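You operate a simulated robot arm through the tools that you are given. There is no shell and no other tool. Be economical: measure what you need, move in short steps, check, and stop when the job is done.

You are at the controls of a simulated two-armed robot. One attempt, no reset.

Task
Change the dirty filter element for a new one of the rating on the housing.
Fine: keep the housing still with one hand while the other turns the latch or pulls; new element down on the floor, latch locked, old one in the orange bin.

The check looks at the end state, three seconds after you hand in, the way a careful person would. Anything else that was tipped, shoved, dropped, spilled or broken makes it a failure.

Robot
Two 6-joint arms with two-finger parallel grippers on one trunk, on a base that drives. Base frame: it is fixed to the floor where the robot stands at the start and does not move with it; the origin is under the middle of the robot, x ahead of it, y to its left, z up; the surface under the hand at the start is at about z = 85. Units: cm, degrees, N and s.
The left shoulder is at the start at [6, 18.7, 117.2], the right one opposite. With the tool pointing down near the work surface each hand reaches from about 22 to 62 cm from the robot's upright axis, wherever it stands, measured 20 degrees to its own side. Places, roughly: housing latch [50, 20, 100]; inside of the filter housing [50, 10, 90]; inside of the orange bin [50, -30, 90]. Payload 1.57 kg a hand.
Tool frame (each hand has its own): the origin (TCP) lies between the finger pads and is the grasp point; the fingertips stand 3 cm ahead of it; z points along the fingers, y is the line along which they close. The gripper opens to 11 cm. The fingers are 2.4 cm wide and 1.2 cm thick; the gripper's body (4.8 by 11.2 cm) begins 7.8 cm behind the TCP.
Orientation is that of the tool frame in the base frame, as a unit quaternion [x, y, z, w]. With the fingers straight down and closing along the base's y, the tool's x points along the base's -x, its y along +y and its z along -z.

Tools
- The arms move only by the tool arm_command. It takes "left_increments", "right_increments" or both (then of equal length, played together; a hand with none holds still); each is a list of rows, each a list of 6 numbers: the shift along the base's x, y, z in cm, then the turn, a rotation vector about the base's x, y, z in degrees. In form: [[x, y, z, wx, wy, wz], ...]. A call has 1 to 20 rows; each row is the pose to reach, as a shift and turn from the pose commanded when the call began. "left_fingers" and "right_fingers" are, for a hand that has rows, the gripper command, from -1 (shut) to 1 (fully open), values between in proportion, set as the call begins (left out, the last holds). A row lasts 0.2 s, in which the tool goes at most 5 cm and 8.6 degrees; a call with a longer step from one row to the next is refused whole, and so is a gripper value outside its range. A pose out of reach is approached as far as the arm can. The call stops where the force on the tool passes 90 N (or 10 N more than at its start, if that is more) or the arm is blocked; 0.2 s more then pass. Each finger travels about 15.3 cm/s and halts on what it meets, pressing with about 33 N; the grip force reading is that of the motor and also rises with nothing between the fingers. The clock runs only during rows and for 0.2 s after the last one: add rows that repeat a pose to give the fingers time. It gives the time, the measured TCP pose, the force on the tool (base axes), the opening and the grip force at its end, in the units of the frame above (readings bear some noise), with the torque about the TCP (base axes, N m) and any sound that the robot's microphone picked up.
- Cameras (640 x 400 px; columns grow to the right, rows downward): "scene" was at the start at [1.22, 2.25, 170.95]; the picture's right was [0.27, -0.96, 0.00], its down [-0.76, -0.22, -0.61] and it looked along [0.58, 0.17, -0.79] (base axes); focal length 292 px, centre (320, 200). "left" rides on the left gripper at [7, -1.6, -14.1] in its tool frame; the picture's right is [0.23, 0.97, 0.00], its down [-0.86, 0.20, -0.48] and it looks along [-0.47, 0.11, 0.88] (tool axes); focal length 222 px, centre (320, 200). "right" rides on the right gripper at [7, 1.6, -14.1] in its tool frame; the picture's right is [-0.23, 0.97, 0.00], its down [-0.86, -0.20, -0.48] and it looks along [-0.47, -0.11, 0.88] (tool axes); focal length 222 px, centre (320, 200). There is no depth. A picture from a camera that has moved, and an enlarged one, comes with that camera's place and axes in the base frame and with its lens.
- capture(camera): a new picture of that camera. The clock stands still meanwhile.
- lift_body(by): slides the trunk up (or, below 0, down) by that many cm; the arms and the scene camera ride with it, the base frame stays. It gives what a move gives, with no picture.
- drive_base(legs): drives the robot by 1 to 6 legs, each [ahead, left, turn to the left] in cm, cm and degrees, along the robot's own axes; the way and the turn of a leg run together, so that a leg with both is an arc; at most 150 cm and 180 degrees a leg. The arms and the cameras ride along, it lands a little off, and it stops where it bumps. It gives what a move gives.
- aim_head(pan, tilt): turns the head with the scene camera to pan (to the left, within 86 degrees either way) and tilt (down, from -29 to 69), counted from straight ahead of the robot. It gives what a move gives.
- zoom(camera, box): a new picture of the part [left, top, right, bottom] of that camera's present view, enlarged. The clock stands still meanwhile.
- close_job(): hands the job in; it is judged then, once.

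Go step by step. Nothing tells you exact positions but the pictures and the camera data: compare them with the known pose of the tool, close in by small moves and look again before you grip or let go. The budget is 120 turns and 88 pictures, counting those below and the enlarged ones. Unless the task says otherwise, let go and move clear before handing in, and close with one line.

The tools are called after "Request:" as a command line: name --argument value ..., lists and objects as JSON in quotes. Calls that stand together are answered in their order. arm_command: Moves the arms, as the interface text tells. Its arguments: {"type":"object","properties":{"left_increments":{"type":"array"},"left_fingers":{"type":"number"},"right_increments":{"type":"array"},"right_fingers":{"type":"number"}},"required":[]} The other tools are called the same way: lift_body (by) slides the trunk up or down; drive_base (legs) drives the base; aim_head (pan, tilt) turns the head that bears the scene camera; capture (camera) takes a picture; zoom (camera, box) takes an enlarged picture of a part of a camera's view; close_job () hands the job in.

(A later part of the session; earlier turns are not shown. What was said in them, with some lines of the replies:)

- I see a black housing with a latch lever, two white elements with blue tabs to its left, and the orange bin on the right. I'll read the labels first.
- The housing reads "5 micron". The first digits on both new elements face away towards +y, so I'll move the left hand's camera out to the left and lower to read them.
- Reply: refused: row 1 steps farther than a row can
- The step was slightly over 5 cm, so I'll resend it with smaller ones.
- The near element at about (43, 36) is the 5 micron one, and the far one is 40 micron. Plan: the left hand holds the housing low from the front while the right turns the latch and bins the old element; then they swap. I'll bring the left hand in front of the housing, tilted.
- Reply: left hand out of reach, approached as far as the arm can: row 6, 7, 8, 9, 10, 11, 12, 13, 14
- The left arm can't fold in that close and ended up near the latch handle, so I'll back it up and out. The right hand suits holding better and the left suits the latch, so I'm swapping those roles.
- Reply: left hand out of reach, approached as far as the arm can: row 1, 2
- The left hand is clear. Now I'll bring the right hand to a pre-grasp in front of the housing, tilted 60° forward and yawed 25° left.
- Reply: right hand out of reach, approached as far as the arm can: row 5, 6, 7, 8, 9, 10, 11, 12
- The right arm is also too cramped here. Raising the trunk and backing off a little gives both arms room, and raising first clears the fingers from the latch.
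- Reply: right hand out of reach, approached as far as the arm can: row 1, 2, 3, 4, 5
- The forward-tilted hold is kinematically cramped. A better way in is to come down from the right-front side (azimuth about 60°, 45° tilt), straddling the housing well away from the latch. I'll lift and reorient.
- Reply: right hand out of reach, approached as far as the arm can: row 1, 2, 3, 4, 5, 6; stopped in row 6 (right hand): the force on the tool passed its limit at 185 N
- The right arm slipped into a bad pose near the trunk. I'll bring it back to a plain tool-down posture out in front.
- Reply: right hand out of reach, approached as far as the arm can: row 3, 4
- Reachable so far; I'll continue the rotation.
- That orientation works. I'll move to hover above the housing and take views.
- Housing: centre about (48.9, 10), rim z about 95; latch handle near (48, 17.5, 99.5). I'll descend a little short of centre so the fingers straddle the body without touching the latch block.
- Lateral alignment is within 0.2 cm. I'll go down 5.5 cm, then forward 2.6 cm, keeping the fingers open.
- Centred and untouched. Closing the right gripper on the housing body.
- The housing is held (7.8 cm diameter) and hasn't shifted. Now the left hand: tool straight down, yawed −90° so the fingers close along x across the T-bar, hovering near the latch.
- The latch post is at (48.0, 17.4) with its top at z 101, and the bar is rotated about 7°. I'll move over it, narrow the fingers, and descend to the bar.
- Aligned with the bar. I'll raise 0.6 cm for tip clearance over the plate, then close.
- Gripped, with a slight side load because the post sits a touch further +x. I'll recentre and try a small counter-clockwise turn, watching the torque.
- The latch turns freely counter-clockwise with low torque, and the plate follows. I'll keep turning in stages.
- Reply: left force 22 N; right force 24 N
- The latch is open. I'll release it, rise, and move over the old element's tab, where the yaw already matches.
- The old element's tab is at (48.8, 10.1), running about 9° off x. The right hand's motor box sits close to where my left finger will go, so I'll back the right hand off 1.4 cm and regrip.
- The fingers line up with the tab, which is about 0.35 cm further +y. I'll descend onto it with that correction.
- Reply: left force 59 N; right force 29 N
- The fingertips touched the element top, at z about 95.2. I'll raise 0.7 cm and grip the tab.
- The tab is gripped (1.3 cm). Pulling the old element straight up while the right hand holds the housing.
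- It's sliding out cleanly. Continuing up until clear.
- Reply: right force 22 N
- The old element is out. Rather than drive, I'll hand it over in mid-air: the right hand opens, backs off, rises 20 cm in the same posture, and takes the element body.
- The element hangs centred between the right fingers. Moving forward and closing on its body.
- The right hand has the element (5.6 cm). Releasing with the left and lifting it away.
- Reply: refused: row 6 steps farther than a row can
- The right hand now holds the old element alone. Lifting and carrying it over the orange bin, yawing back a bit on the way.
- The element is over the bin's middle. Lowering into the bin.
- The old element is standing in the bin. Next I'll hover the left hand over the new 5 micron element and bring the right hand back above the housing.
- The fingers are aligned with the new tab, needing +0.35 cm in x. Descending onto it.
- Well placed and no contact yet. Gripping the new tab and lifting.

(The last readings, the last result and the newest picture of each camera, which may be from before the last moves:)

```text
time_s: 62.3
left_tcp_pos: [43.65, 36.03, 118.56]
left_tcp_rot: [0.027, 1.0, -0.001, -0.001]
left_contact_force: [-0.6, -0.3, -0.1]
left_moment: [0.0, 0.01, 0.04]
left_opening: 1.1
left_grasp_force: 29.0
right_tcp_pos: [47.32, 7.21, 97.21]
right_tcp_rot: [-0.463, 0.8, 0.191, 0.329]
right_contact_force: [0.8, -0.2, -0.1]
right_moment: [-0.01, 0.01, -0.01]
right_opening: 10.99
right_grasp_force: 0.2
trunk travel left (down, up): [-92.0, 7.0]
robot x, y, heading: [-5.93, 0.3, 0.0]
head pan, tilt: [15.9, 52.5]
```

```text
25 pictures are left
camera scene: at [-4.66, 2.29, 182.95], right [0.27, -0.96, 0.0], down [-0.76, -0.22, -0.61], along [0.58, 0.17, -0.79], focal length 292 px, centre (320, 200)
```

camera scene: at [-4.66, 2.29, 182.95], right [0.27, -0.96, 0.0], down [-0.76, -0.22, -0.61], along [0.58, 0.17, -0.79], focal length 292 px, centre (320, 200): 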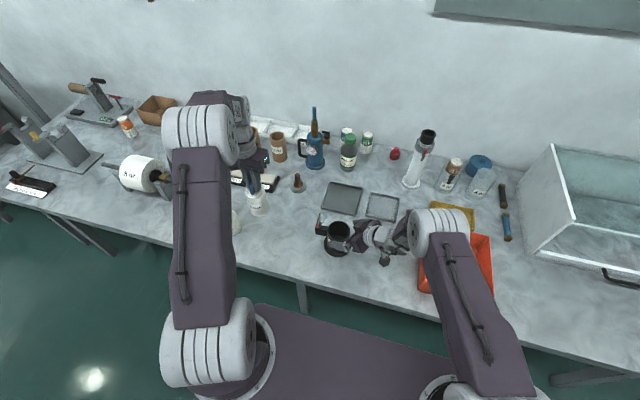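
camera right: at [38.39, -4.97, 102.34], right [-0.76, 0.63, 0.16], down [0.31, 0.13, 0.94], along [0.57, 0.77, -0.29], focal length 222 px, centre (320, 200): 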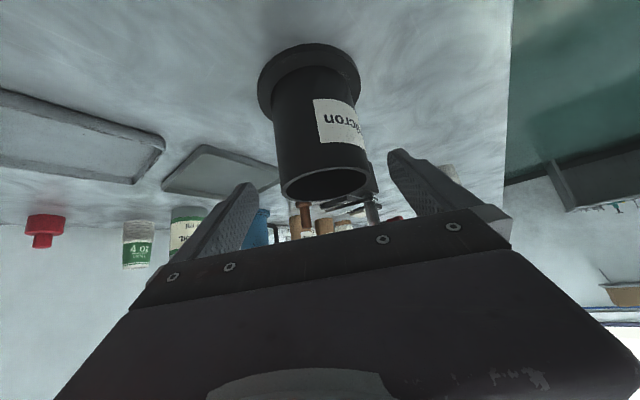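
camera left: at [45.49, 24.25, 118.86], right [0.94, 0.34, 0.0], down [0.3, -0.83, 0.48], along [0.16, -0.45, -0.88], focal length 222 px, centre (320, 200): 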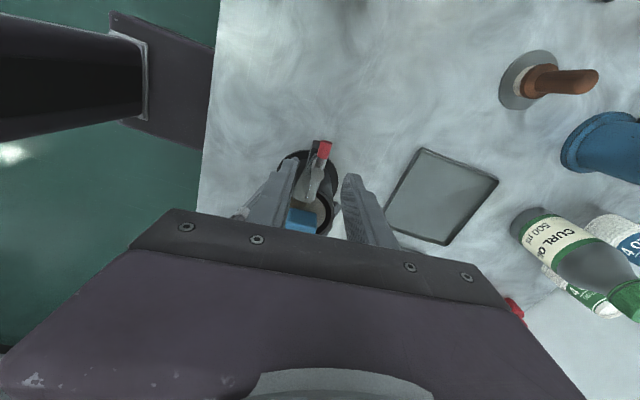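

The housing is upright and in place. Right hand: a slight lateral correction, then down, forward, and grip again.

Request:
arm_command --right_increments '[[-0.3, 0.2, -2.5, 0, 0, 0], [-0.3, 0.2, -5.5, 0, 0, 0], [-0.3, 0.2, -5.9, 0, 0, 0], [0.2, 1, -5.9, 0, 0, 0], [0.8, 2.1, -5.9, 0, 0, 0], [0.8, 2.1, -5.9, 0, 0, 0]]' --right_fingers 1

Request:
arm_command --right_increments '[[0, 0, 0, 0, 0, 0], [0, 0, 0, 0, 0, 0], [0, 0, 0, 0, 0, 0]]' --right_fingers -1

```text
time_s: 63.7
left_tcp_pos: [43.74, 36.02, 118.48]
left_tcp_rot: [0.025, 1.0, 0.0, -0.001]
left_contact_force: [0.1, 0.0, -2.0]
left_moment: [0.01, -0.03, 0.02]
left_opening: 1.1
left_grasp_force: 28.8
right_tcp_pos: [48.06, 9.34, 91.29]
right_tcp_rot: [-0.463, 0.801, 0.19, 0.329]
right_contact_force: [-0.1, 0.5, 0.2]
right_moment: [0.01, 0.02, 0.02]
right_opening: 11.0
right_grasp_force: 0.1
trunk travel left (down, up): [-92.0, 7.0]
robot x, y, heading: [-6.15, 0.13, 0.1]
head pan, tilt: [15.9, 52.5]
```

```text
time_s: 64.5
left_tcp_pos: [43.66, 35.9, 118.58]
left_tcp_rot: [0.026, 1.0, 0.0, -0.001]
left_contact_force: [0.4, 0.9, -0.6]
left_moment: [0.03, 0.01, -0.01]
left_opening: 1.08
left_grasp_force: 28.5
right_tcp_pos: [48.12, 9.35, 91.23]
right_tcp_rot: [-0.462, 0.801, 0.191, 0.33]
right_contact_force: [-0.6, -0.2, -0.2]
right_moment: [0.09, 0.17, 0.0]
right_opening: 7.82
right_grasp_force: 33.0
trunk travel left (down, up): [-92.0, 7.0]
robot x, y, heading: [-6.17, -0.01, 0.1]
head pan, tilt: [15.9, 52.5]
```

The housing is held again. Moving the new element over the housing and yawing 12° to match the old tab's orientation.

Request:
arm_command --left_increments '[[0.8, -4, 0, 0, 0, 2], [1.6, -8, 0, 0, 0, 4], [2.4, -12, 0, 0, 0, 6], [3.2, -16, 0, 0, 0, 8], [4.1, -20, 0, 0, 0, 10], [4.9, -24, 0, 0, 0, 12], [5.1, -25.5, 0, 0, 0, 12], [5.1, -25.5, 0, 0, 0, 12]]'

Request:
capture --camera "left"

Request:
zoom --camera "scene" --box '[280, 160, 400, 260]'

Request:
capture --camera "right"

```text
time_s: 66.3
left_tcp_pos: [48.94, 10.52, 118.37]
left_tcp_rot: [-0.079, 0.997, 0.0, -0.002]
left_contact_force: [0.0, -0.1, -0.3]
left_moment: [0.02, 0.0, -0.01]
left_opening: 1.12
left_grasp_force: 27.9
right_tcp_pos: [48.09, 9.28, 91.15]
right_tcp_rot: [-0.463, 0.8, 0.19, 0.33]
right_contact_force: [-0.9, -0.1, -0.5]
right_moment: [0.11, 0.06, 0.02]
right_opening: 7.85
right_grasp_force: 32.9
trunk travel left (down, up): [-92.0, 7.0]
robot x, y, heading: [-5.89, -0.17, -0.3]
head pan, tilt: [15.9, 52.5]
```

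```text
24 pictures are left
camera left: at [42.16, 7.8, 132.46], right [-0.38, 0.93, 0.0], down [0.81, 0.33, 0.48], along [0.44, 0.18, -0.88], focal length 222 px, centre (320, 200)
```

left: 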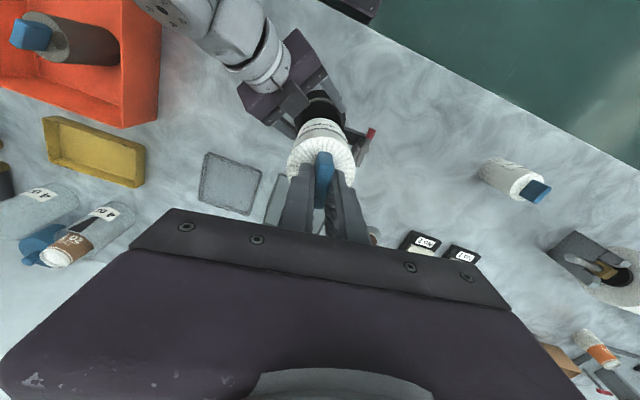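

```text
4.00 times, centred on (340, 210) of scene
camera zoom: at [-4.71, 2.25, 182.95], right [0.27, -0.96, 0.0], down [-0.76, -0.22, -0.61], along [0.59, 0.17, -0.79], focal length 1168 px, centre (240, 160)
```

zoom: 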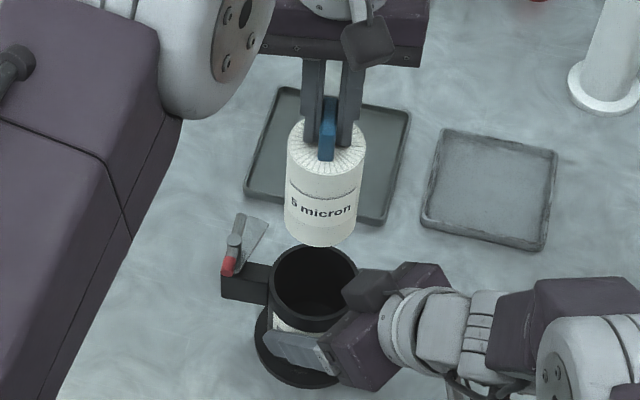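

```text
22 pictures are left
camera right: at [39.26, -2.79, 96.46], right [-0.76, 0.63, 0.16], down [0.31, 0.13, 0.94], along [0.57, 0.77, -0.29], focal length 222 px, centre (320, 200)
```

right: 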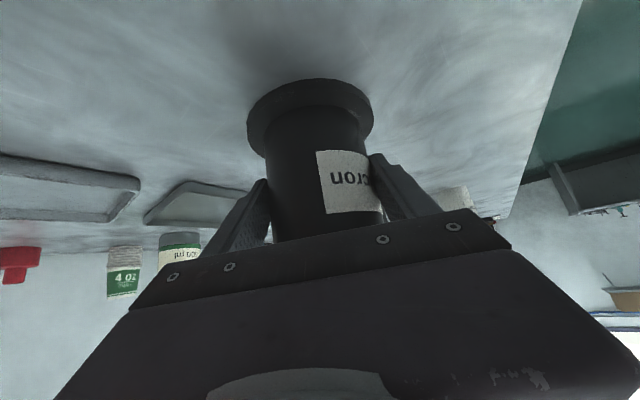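

I'll lower to just above the rim to compare the element's bottom edge with the opening.

Request:
arm_command --left_increments '[[0.2, 0, -3, 0, 0, 0], [0.5, 0.1, -6, 0, 0, 0], [0.5, 0.1, -8.5, 0, 0, 0], [0.5, 0.1, -8.5, 0, 0, 0]]'

Request:
zoom --camera "left" --box '[250, 70, 390, 180]'

Request:
zoom --camera "scene" --box '[300, 180, 380, 250]'

```text
time_s: 67.3
left_tcp_pos: [49.29, 10.53, 109.78]
left_tcp_rot: [-0.079, 0.997, 0.001, -0.001]
left_contact_force: [0.0, 0.6, -1.1]
left_moment: [0.0, -0.01, -0.04]
left_opening: 1.1
left_grasp_force: 28.7
right_tcp_pos: [48.04, 9.31, 91.17]
right_tcp_rot: [-0.463, 0.8, 0.191, 0.33]
right_contact_force: [-0.2, -1.3, 0.8]
right_moment: [0.04, 0.11, 0.04]
right_opening: 7.85
right_grasp_force: 33.2
trunk travel left (down, up): [-92.0, 7.0]
robot x, y, heading: [-6.03, 0.13, -0.3]
head pan, tilt: [15.9, 52.5]
```

```text
3.64 times, centred on (320, 125) of left
camera zoom: at [42.56, 7.9, 123.87], right [-0.38, 0.93, 0.0], down [0.81, 0.33, 0.48], along [0.44, 0.18, -0.88], focal length 808 px, centre (320, 473)
```

zoom: 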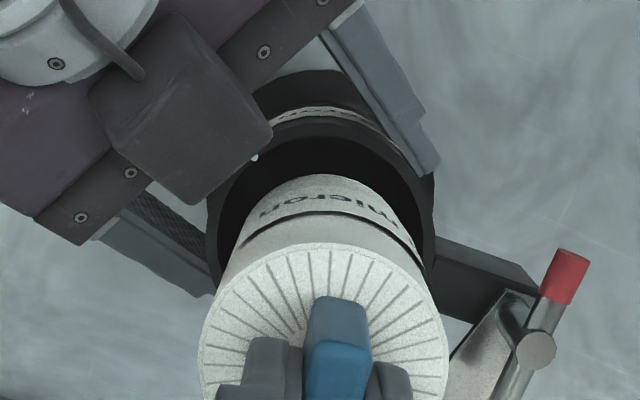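

```text
5.71 times, centred on (340, 215) of scene
camera zoom: at [-4.71, 2.22, 182.95], right [0.27, -0.96, 0.0], down [-0.76, -0.22, -0.61], along [0.59, 0.17, -0.79], focal length 1668 px, centre (206, 114)
```

zoom: 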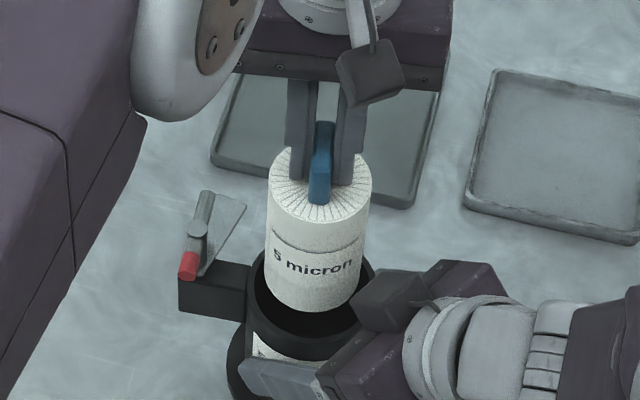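

The views agree that the element is about 0.4 cm too far in +x. I'll correct that and lower gently, watching the force.

Request:
arm_command --left_increments '[[-0.45, 0, 0, 0, 0, 0], [-0.45, 0, -1, 0, 0, 0], [-0.45, 0, -2, 0, 0, 0], [-0.45, 0, -2.8, 0, 0, 0], [-0.45, 0, -3.6, 0, 0, 0], [-0.45, 0, -3.6, 0, 0, 0]]'

Request:
zoom --camera "scene" --box '[300, 180, 380, 250]'

```text
time_s: 68.7
left_tcp_pos: [48.99, 10.76, 106.21]
left_tcp_rot: [-0.079, 0.997, 0.0, -0.001]
left_contact_force: [-0.2, 0.1, -1.1]
left_moment: [-0.02, 0.0, 0.0]
left_opening: 1.11
left_grasp_force: 28.4
right_tcp_pos: [48.03, 9.32, 91.17]
right_tcp_rot: [-0.463, 0.8, 0.191, 0.33]
right_contact_force: [-0.6, -1.0, -0.7]
right_moment: [-0.01, 0.06, 0.01]
right_opening: 7.83
right_grasp_force: 33.6
trunk travel left (down, up): [-92.0, 7.0]
robot x, y, heading: [-5.91, 0.1, -0.3]
head pan, tilt: [15.9, 52.5]
```

```text
5.71 times, centred on (340, 215) of scene
camera zoom: at [-4.7, 2.22, 182.95], right [0.27, -0.96, 0.0], down [-0.76, -0.22, -0.61], along [0.59, 0.17, -0.79], focal length 1668 px, centre (206, 114)
```

zoom: 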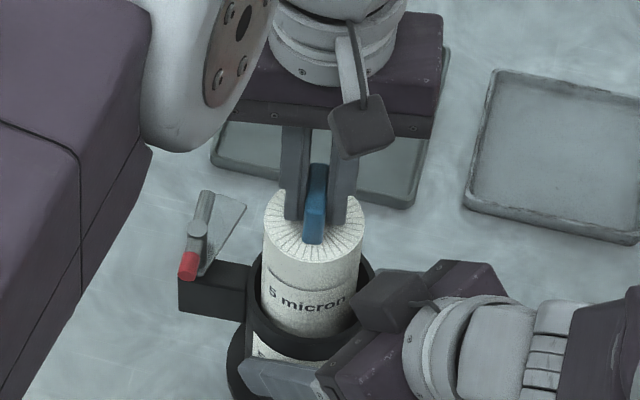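

It's entering freely. Continuing down.

Request:
arm_command --left_increments '[[0, 0, -1, 0, 0, 0], [0, 0, -2, 0, 0, 0], [0, 0, -3, 0, 0, 0], [0, 0, -4, 0, 0, 0], [0, 0, -5, 0, 0, 0], [0, 0, -6, 0, 0, 0], [0, 0, -7, 0, 0, 0], [0, 0, -7, 0, 0, 0]]'

```text
time_s: 70.5
left_tcp_pos: [48.99, 10.6, 99.14]
left_tcp_rot: [-0.078, 0.997, 0.0, -0.001]
left_contact_force: [1.4, -0.4, -0.4]
left_moment: [0.03, 0.03, 0.04]
left_opening: 1.11
left_grasp_force: 28.6
right_tcp_pos: [48.09, 9.32, 91.22]
right_tcp_rot: [-0.463, 0.8, 0.191, 0.33]
right_contact_force: [0.3, -1.3, 0.8]
right_moment: [-0.08, 0.0, 0.01]
right_opening: 7.81
right_grasp_force: 33.0
trunk travel left (down, up): [-92.0, 7.0]
robot x, y, heading: [-5.72, -0.03, -0.2]
head pan, tilt: [15.9, 52.5]
```

Request:
arm_command --left_increments '[[0, 0, -0.3, 0, 0, 0], [0, 0, -0.6, 0, 0, 0], [0, 0, -0.9, 0, 0, 0], [0, 0, -0.9, 0, 0, 0]]'

Request:
zoom --camera "scene" --box '[300, 190, 380, 250]'

```text
time_s: 71.5
left_tcp_pos: [48.88, 10.54, 98.67]
left_tcp_rot: [-0.078, 0.997, -0.001, 0.003]
left_contact_force: [-7.2, -1.5, 49.1]
left_moment: [0.05, 0.35, -0.05]
left_opening: 1.11
left_grasp_force: 29.4
right_tcp_pos: [47.95, 9.21, 91.31]
right_tcp_rot: [-0.463, 0.801, 0.19, 0.33]
right_contact_force: [18.1, 4.0, -15.5]
right_moment: [-0.03, 0.5, -0.22]
right_opening: 7.82
right_grasp_force: 32.9
trunk travel left (down, up): [-92.0, 7.0]
robot x, y, heading: [-5.95, 0.21, -0.2]
head pan, tilt: [15.9, 52.5]
```

```text
6.67 times, centred on (340, 220) of scene
camera zoom: at [-4.94, 2.21, 182.99], right [0.27, -0.96, 0.0], down [-0.76, -0.22, -0.61], along [0.59, 0.17, -0.79], focal length 1946 px, centre (187, 67)
```

zoom: 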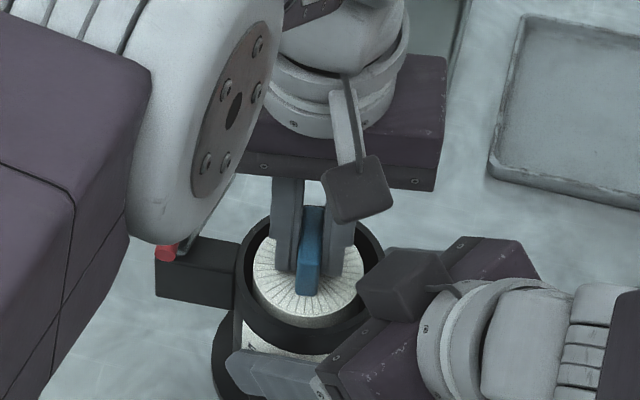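

The element bottomed out at about the same height as the old one. I'll release the tab, rise, and check how it sits.

Request:
arm_command --left_increments '[[0, 0, 0.4, 0, 0, 0], [0, 0, 0.4, 0, 0, 0]]'

Request:
arm_command --left_increments '[[0, 0, 0, 0, 0, 0], [0, 0, 0, 0, 0, 0], [0, 0, 3, 0, 0, 0], [0, 0, 7, 0, 0, 0], [0, 0, 11, 0, 0, 0], [0, 0, 11, 0, 0, 0]]' --left_fingers -0.4

Request:
zoom --camera "left" --box '[220, 80, 420, 220]'

Request:
zoom --camera "scene" --box '[300, 190, 380, 250]'

```text
time_s: 72.1
left_tcp_pos: [48.86, 10.64, 98.77]
left_tcp_rot: [-0.078, 0.997, 0.001, 0.002]
left_contact_force: [16.3, 7.1, -3.6]
left_moment: [0.17, -0.82, 0.18]
left_opening: 1.11
left_grasp_force: 28.7
right_tcp_pos: [48.0, 9.25, 91.2]
right_tcp_rot: [-0.464, 0.799, 0.192, 0.331]
right_contact_force: [-15.0, -11.4, 15.2]
right_moment: [-0.02, -0.35, 0.09]
right_opening: 7.84
right_grasp_force: 33.0
trunk travel left (down, up): [-92.0, 7.0]
robot x, y, heading: [-5.92, -0.36, -0.2]
head pan, tilt: [15.9, 52.5]
```

```text
time_s: 73.5
left_tcp_pos: [48.74, 10.57, 109.75]
left_tcp_rot: [-0.078, 0.997, 0.0, 0.0]
left_contact_force: [-0.5, 0.6, -0.1]
left_moment: [0.02, 0.01, 0.03]
left_opening: 3.3
left_grasp_force: 0.0
right_tcp_pos: [48.13, 9.31, 91.32]
right_tcp_rot: [-0.463, 0.8, 0.191, 0.331]
right_contact_force: [-1.1, 1.0, 6.1]
right_moment: [0.62, 0.05, 0.05]
right_opening: 7.84
right_grasp_force: 32.5
trunk travel left (down, up): [-92.0, 7.0]
robot x, y, heading: [-5.71, 0.22, 0.0]
head pan, tilt: [15.9, 52.5]
```

```text
2.86 times, centred on (320, 150) of left
camera zoom: at [42.01, 7.86, 123.82], right [-0.38, 0.93, 0.0], down [0.81, 0.33, 0.48], along [0.44, 0.18, -0.88], focal length 635 px, centre (320, 343)
```

zoom: 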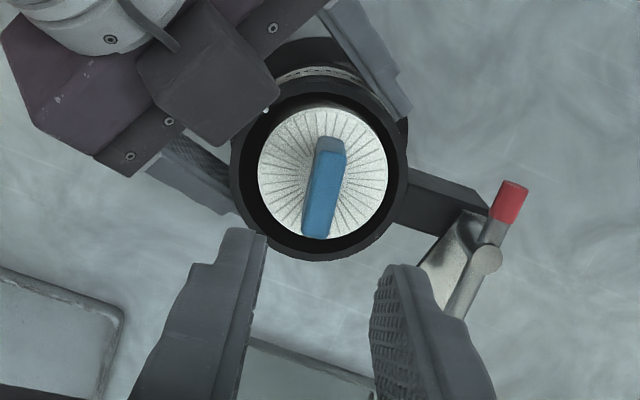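

```text
6.67 times, centred on (340, 220) of scene
camera zoom: at [-4.83, 2.23, 182.96], right [0.27, -0.96, 0.0], down [-0.76, -0.22, -0.61], along [0.59, 0.17, -0.79], focal length 1946 px, centre (187, 67)
```

zoom: 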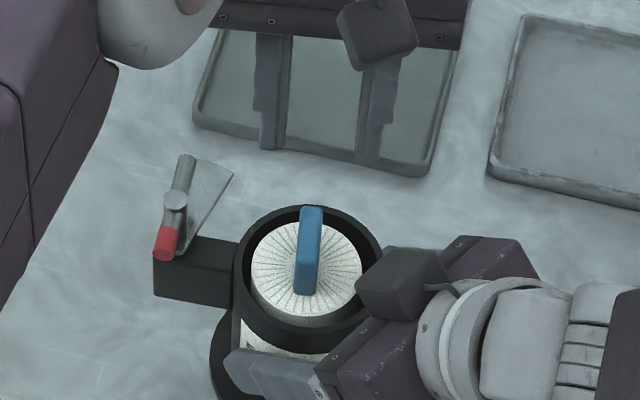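

It looks seated and centred. As a check, I'll lightly press on its top with the open fingers: the old element's top made contact at TCP z about 98.3.

Request:
arm_command --left_increments '[[0, 0, -4, 0, 0, 0], [0, 0, -8, 0, 0, 0], [0, 0, -10, 0, 0, 0], [0, 0, -10.8, 0, 0, 0], [0, 0, -11.3, 0, 0, 0], [0, 0, -11.7, 0, 0, 0]]'

```text
time_s: 74.9
left_tcp_pos: [48.73, 10.38, 98.61]
left_tcp_rot: [-0.078, 0.997, 0.0, 0.003]
left_contact_force: [-16.1, 1.1, 58.6]
left_moment: [0.17, 0.8, -0.31]
left_opening: 3.32
left_grasp_force: 0.0
right_tcp_pos: [47.85, 9.14, 91.39]
right_tcp_rot: [-0.462, 0.801, 0.188, 0.332]
right_contact_force: [25.0, 5.3, -16.0]
right_moment: [0.3, 0.85, -0.14]
right_opening: 7.82
right_grasp_force: 33.0
trunk travel left (down, up): [-92.0, 7.0]
robot x, y, heading: [-5.97, -0.33, -0.1]
head pan, tilt: [15.9, 52.5]
```

The new top reads about 0.3 cm higher than the old one did. I'll regrip the tab and press with a small wiggle to make sure it's fully down.

Request:
arm_command --left_increments '[[0, 0, 0.3, 0, 0, 0], [0, 0, 0.3, 0, 0, 0], [0, 0, 0.3, 0, 0, 0], [0, 0, 0.3, 0, 0, 0]]' --left_fingers -1

Request:
arm_command --left_increments '[[0, 0, -0.3, 0, 0, 3], [0, 0, -0.3, 0, 0, 6], [0, 0, -0.3, 0, 0, 0], [0, 0, -0.3, 0, 0, -6], [0, 0, -0.3, 0, 0, 0], [0, 0, -0.3, 0, 0, 0]]'

```text
time_s: 75.9
left_tcp_pos: [48.76, 10.65, 98.64]
left_tcp_rot: [-0.078, 0.997, 0.0, 0.002]
left_contact_force: [10.8, 19.6, 22.6]
left_moment: [0.58, -0.87, 0.05]
left_opening: 1.13
left_grasp_force: 28.9
right_tcp_pos: [47.91, 9.27, 91.32]
right_tcp_rot: [-0.463, 0.801, 0.189, 0.33]
right_contact_force: [-1.8, -17.8, 14.8]
right_moment: [0.38, 0.34, -0.29]
right_opening: 7.83
right_grasp_force: 33.0
trunk travel left (down, up): [-92.0, 7.0]
robot x, y, heading: [-5.89, 0.3, 0.2]
head pan, tilt: [15.9, 52.5]
```

```text
time_s: 77.3
left_tcp_pos: [48.57, 10.37, 98.53]
left_tcp_rot: [-0.077, 0.997, 0.0, 0.004]
left_contact_force: [-11.1, 10.5, 56.7]
left_moment: [0.34, 0.6, -0.74]
left_opening: 1.18
left_grasp_force: 28.8
right_tcp_pos: [47.52, 8.99, 91.41]
right_tcp_rot: [-0.463, 0.8, 0.188, 0.331]
right_contact_force: [12.8, -12.9, -14.2]
right_moment: [0.02, 0.86, 0.13]
right_opening: 7.81
right_grasp_force: 32.8
trunk travel left (down, up): [-92.0, 7.0]
robot x, y, heading: [-5.92, 0.1, -0.3]
head pan, tilt: [15.9, 52.5]
```

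No change, so it is bearing on the floor; its base is about 0.7 cm above the table, which is just the housing floor thickness. I'll release and hover over the latch.

Request:
arm_command --left_increments '[[0, 0, 0.5, 0, 0, 0], [0, 0, 0.5, 0, 0, 0], [0, 0, 0.5, 0, 0, 0], [0, 0, 4, 0, 0, 0], [0, 0, 8, 0, 0, 0], [0, 3.5, 8, 0, 0, -2], [-0.5, 7, 8, 0, 0, -5], [-0.5, 7, 8, 0, 0, -5]]' --left_fingers -0.4

Request:
zoom --camera "left" --box '[220, 80, 420, 220]'

```text
time_s: 79.1
left_tcp_pos: [48.35, 17.65, 106.24]
left_tcp_rot: [-0.035, 0.999, 0.0, 0.0]
left_contact_force: [0.3, -0.5, 0.0]
left_moment: [-0.02, -0.01, 0.02]
left_opening: 3.3
left_grasp_force: 0.1
right_tcp_pos: [48.09, 9.41, 91.45]
right_tcp_rot: [-0.462, 0.8, 0.19, 0.332]
right_contact_force: [2.5, 2.6, 16.3]
right_moment: [0.15, -0.18, -0.12]
right_opening: 7.84
right_grasp_force: 33.1
trunk travel left (down, up): [-92.0, 7.0]
robot x, y, heading: [-5.85, 0.1, -0.2]
head pan, tilt: [15.9, 52.5]
```

```text
2.86 times, centred on (320, 150) of left
camera zoom: at [41.36, 15.55, 120.32], right [-0.29, 0.96, 0.0], down [0.84, 0.26, 0.48], along [0.46, 0.14, -0.88], focal length 635 px, centre (320, 343)
```

zoom: 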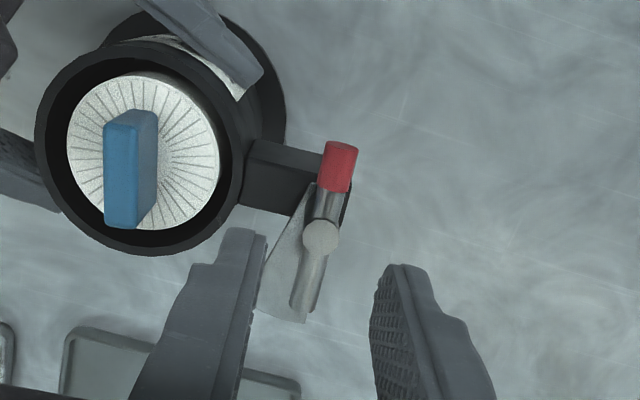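

Bar alignment is good, with the post 0.5 cm to −x. Moving on, descending, and gripping the latch.

Request:
arm_command --left_increments '[[-0.5, 0, -2, 0, 0, 0], [-0.5, 0, -4.4, 0, 0, 0], [-0.5, 0, -4.4, 0, 0, 0]]'

Request:
arm_command --left_increments '[[0, 0, 0, 0, 0, 0], [0, 0, 0, 0, 0, 0], [0, 0, 0, 0, 0, 0]]' --left_fingers -1

```text
time_s: 79.9
left_tcp_pos: [47.76, 17.5, 101.82]
left_tcp_rot: [-0.035, 0.999, 0.0, 0.0]
left_contact_force: [0.4, -1.1, 0.0]
left_moment: [0.02, 0.0, 0.0]
left_opening: 3.31
left_grasp_force: 0.1
right_tcp_pos: [47.98, 9.31, 91.45]
right_tcp_rot: [-0.462, 0.8, 0.189, 0.333]
right_contact_force: [6.0, 0.6, 20.1]
right_moment: [0.25, -0.22, -0.15]
right_opening: 7.83
right_grasp_force: 33.7
trunk travel left (down, up): [-92.0, 7.0]
robot x, y, heading: [-5.97, 0.35, -0.1]
head pan, tilt: [15.9, 52.5]
```

```text
time_s: 80.7
left_tcp_pos: [47.94, 17.63, 101.85]
left_tcp_rot: [-0.035, 0.999, 0.0, 0.0]
left_contact_force: [-0.2, 1.7, 0.8]
left_moment: [0.04, -0.06, 0.02]
left_opening: 1.17
left_grasp_force: 29.3
right_tcp_pos: [48.08, 9.35, 91.4]
right_tcp_rot: [-0.462, 0.8, 0.189, 0.331]
right_contact_force: [7.2, 0.0, 22.5]
right_moment: [0.34, -0.16, -0.18]
right_opening: 7.8
right_grasp_force: 33.1
trunk travel left (down, up): [-92.0, 7.0]
robot x, y, heading: [-6.16, 0.15, -0.5]
head pan, tilt: [15.9, 52.5]
```

Gripped with no side load. Turning clockwise back towards locked.

Request:
arm_command --left_increments '[[0, 0, 0, 0, 0, -8], [0, 0, 0, 0, 0, -16], [0, 0, 0, 0, 0, -24], [0, 0, 0, 0, 0, -32], [0, 0, 0, 0, 0, -40], [0, 0, 0, 0, 0, -48], [0, 0, 0, 0, 0, -56], [0, 0, 0, 0, 0, -64], [0, 0, 0, 0, 0, -72], [0, 0, 0, 0, 0, -80], [0, 0, 0, 0, 0, -80]]'

Request:
zoom --camera "scene" --box '[300, 190, 380, 250]'

```text
time_s: 83.1
left_tcp_pos: [47.83, 17.59, 101.77]
left_tcp_rot: [0.617, 0.787, 0.001, 0.0]
left_contact_force: [5.9, 18.6, 4.9]
left_moment: [0.73, -0.18, 0.06]
left_opening: 1.2
left_grasp_force: 29.3
right_tcp_pos: [47.93, 9.31, 91.28]
right_tcp_rot: [-0.463, 0.801, 0.189, 0.33]
right_contact_force: [-2.2, -16.3, 11.2]
right_moment: [0.15, -0.22, 0.49]
right_opening: 7.86
right_grasp_force: 32.9
trunk travel left (down, up): [-92.0, 7.0]
robot x, y, heading: [-6.3, 0.3, -0.2]
head pan, tilt: [15.9, 52.5]
```

```text
6.67 times, centred on (340, 220) of scene
camera zoom: at [-4.91, 2.27, 182.95], right [0.27, -0.96, 0.0], down [-0.76, -0.22, -0.61], along [0.59, 0.17, -0.79], focal length 1946 px, centre (187, 67)
```

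zoom: 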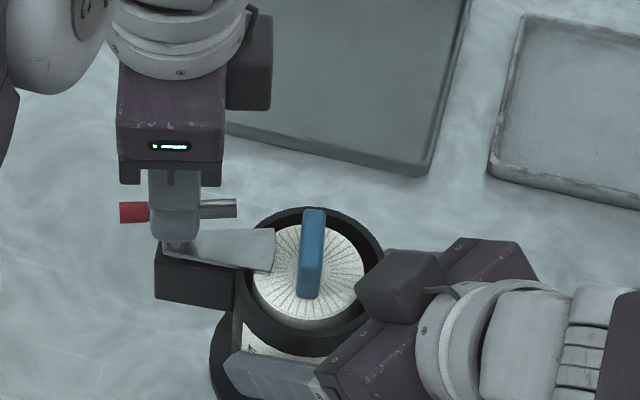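

The plate is over the element. I'll turn the last roughly 12° to the original locked angle and feel for a stop.

Request:
arm_command --left_increments '[[0, -0.15, 0, 0, 0, -4], [0, -0.15, 0, 0, 0, -8], [0, -0.15, 0, 0, 0, -11], [0, -0.15, 0, 0, 0, -11]]'

Request:
zoom --camera "scene" --box '[300, 190, 380, 250]'

```text
time_s: 84.1
left_tcp_pos: [47.93, 17.45, 101.81]
left_tcp_rot: [0.689, 0.725, 0.0, 0.0]
left_contact_force: [8.0, 18.0, 10.7]
left_moment: [0.5, -0.3, 0.05]
left_opening: 1.18
left_grasp_force: 29.5
right_tcp_pos: [47.87, 9.23, 91.31]
right_tcp_rot: [-0.463, 0.8, 0.19, 0.33]
right_contact_force: [-6.8, -15.7, 2.7]
right_moment: [0.14, -0.06, 0.51]
right_opening: 7.86
right_grasp_force: 33.1
trunk travel left (down, up): [-92.0, 7.0]
robot x, y, heading: [-6.15, -0.16, -0.2]
head pan, tilt: [15.9, 52.5]
```

```text
6.67 times, centred on (340, 220) of scene
camera zoom: at [-4.93, 2.3, 182.95], right [0.27, -0.96, 0.0], down [-0.76, -0.22, -0.61], along [0.59, 0.17, -0.79], focal length 1946 px, centre (187, 67)
```

zoom: 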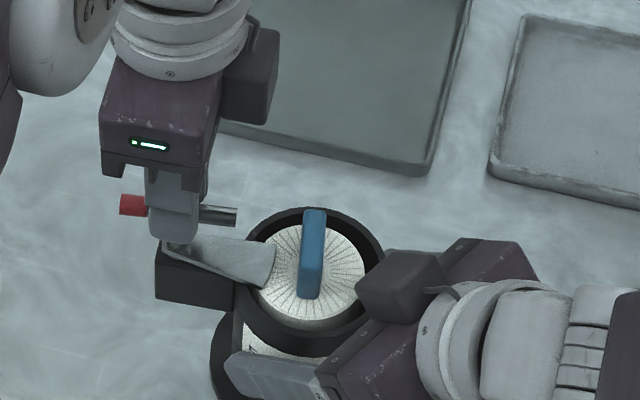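

Request:
arm_command --left_increments '[[0, -0.15, 0, 0, 0, -3], [0, -0.15, 0, 0, 0, -5], [0, -0.15, 0, 0, 0, -5]]'

```text
time_s: 84.9
left_tcp_pos: [47.79, 17.3, 101.82]
left_tcp_rot: [0.719, 0.695, 0.0, 0.0]
left_contact_force: [7.9, 14.9, 9.5]
left_moment: [0.46, -0.3, 0.2]
left_opening: 1.22
left_grasp_force: 29.0
right_tcp_pos: [47.88, 9.3, 91.19]
right_tcp_rot: [-0.464, 0.8, 0.191, 0.329]
right_contact_force: [-11.5, -13.5, -1.6]
right_moment: [-0.04, -0.11, 0.34]
right_opening: 7.83
right_grasp_force: 32.7
trunk travel left (down, up): [-92.0, 7.0]
robot x, y, heading: [-5.68, 0.17, -0.4]
head pan, tilt: [15.9, 52.5]
```

There's a slight stop now. Releasing the latch and lifting the left hand to look.

Request:
arm_command --left_increments '[[0, 0, 0, 0, 0, 0], [0, 0, 0, 0, 0, 0], [0, 0, 3, 0, 0, 0], [0, 0, 7, 0, 0, 0], [0, 3, 10, 0, 0, 0], [0, 6.5, 12, 0, 0, 0], [0, 6.5, 12, 0, 0, 0]]' --left_fingers -0.3

Request:
zoom --camera "left" --box '[270, 140, 350, 230]'

Request:
zoom --camera "scene" --box '[290, 190, 390, 270]'

```text
time_s: 86.5
left_tcp_pos: [47.78, 23.79, 113.75]
left_tcp_rot: [0.72, 0.694, 0.0, 0.0]
left_contact_force: [-0.1, 0.9, -0.2]
left_moment: [0.02, 0.0, -0.02]
left_opening: 3.86
left_grasp_force: 0.1
right_tcp_pos: [48.19, 9.3, 91.38]
right_tcp_rot: [-0.463, 0.8, 0.19, 0.33]
right_contact_force: [-0.1, 1.0, -1.6]
right_moment: [-0.1, 0.11, 0.01]
right_opening: 7.82
right_grasp_force: 33.5
trunk travel left (down, up): [-92.0, 7.0]
robot x, y, heading: [-6.09, -0.25, -0.0]
head pan, tilt: [15.9, 52.5]
```

```text
4.44 times, centred on (310, 185) of left
camera zoom: at [46.39, 30.81, 127.82], right [0.98, 0.19, 0.0], down [0.17, -0.86, 0.48], along [0.09, -0.47, -0.88], focal length 987 px, centre (364, 267)
```

zoom: 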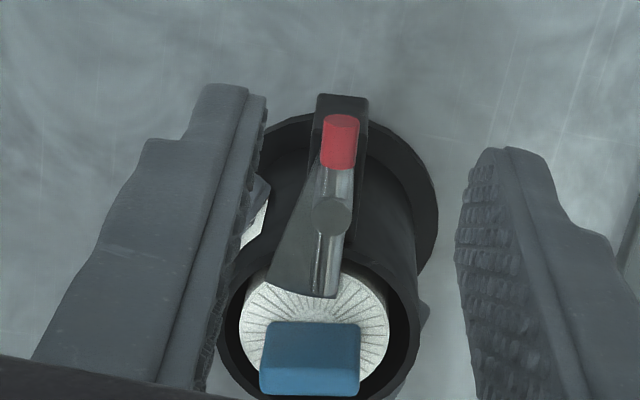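

```text
5.00 times, centred on (340, 230) of scene
camera zoom: at [-4.65, 2.2, 182.95], right [0.27, -0.96, 0.0], down [-0.76, -0.22, -0.61], along [0.58, 0.17, -0.79], focal length 1459 px, centre (220, 50)
```

zoom: 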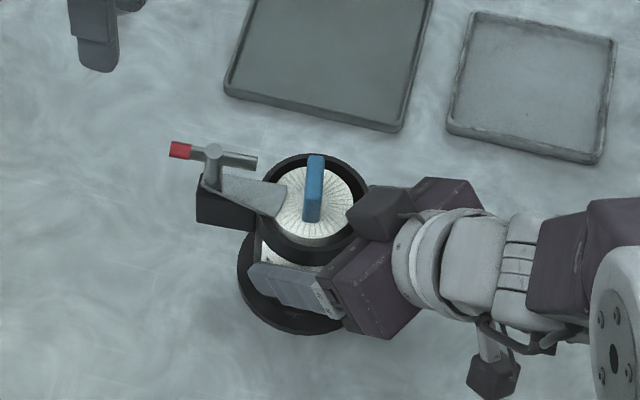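

The latch matches the original locked position. Now I'll let go of the housing with the right hand and retreat clear.

Request:
arm_command --right_increments '[[0, 0, 0, 0, 0, 0], [0, 0, 0, 0, 0, 0], [-0.5, -0.9, 0, 0, 0, 0], [-1, -1.7, 0, 0, 0, 0], [-1, -1.7, 4, 0, 0, 0], [-1, -1.7, 8.5, 0, 0, 0], [-1, -1.7, 13, 0, 0, 0], [-1, -1.7, 17.5, 0, 0, 0], [-1, -3.5, 22, 0, 0, 0], [-1, -7, 24, 0, 0, 0], [-1, -11, 25, 0, 0, 0], [-1, -11, 25, 0, 0, 0]]' --right_fingers 1

Request:
zoom --camera "scene" --box '[290, 190, 390, 270]'

Request:
capture --camera "scene"

```text
time_s: 89.1
left_tcp_pos: [47.83, 23.87, 113.75]
left_tcp_rot: [0.719, 0.695, -0.001, 0.0]
left_contact_force: [0.7, 0.4, 0.5]
left_moment: [0.01, -0.01, -0.01]
left_opening: 3.86
left_grasp_force: 0.0
right_tcp_pos: [47.27, -1.93, 116.29]
right_tcp_rot: [-0.463, 0.801, 0.191, 0.329]
right_contact_force: [0.0, 0.5, 0.0]
right_moment: [-0.01, 0.01, 0.03]
right_opening: 11.0
right_grasp_force: 0.0
trunk travel left (down, up): [-92.0, 7.0]
robot x, y, heading: [-5.64, 0.05, -0.4]
head pan, tilt: [15.9, 52.5]
```

```text
5.00 times, centred on (340, 230) of scene
camera zoom: at [-4.72, 2.33, 182.95], right [0.27, -0.96, 0.0], down [-0.76, -0.22, -0.61], along [0.59, 0.17, -0.79], focal length 1459 px, centre (220, 50)
```

zoom: 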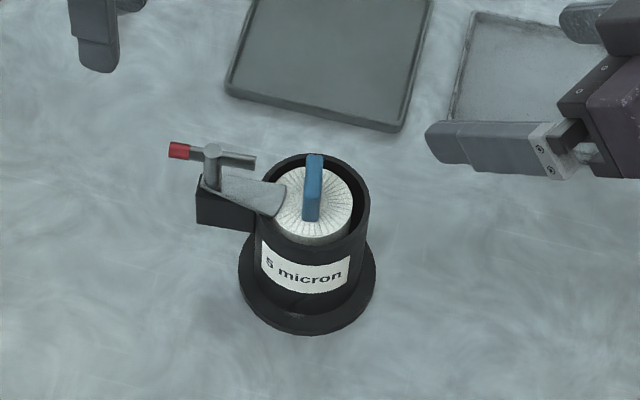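

```text
9 pictures are left
camera scene: at [-4.72, 2.33, 182.95], right [0.27, -0.96, 0.0], down [-0.76, -0.22, -0.61], along [0.59, 0.17, -0.79], focal length 292 px, centre (320, 200)
```

scene: 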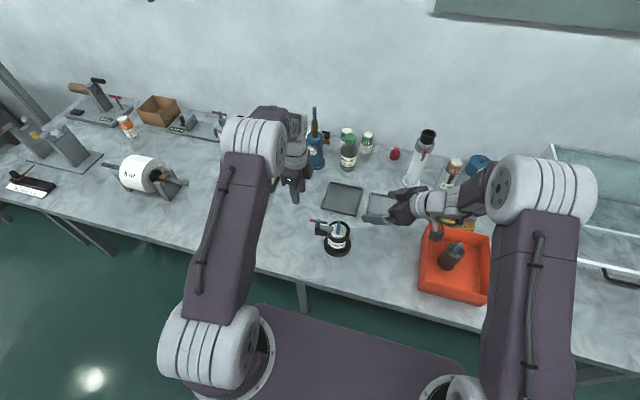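

The new element is seated and the latch is back at its original locked angle. The old element is in the orange bin, and both hands are clear.

Request:
close_job

```text
The job is handed in.
```

The new 5 micron element is in the housing and pressed to the floor, the latch is locked, and the old element is in the orange bin; the new top read about 0.3 cm higher than the old one and didn't move under a further press.
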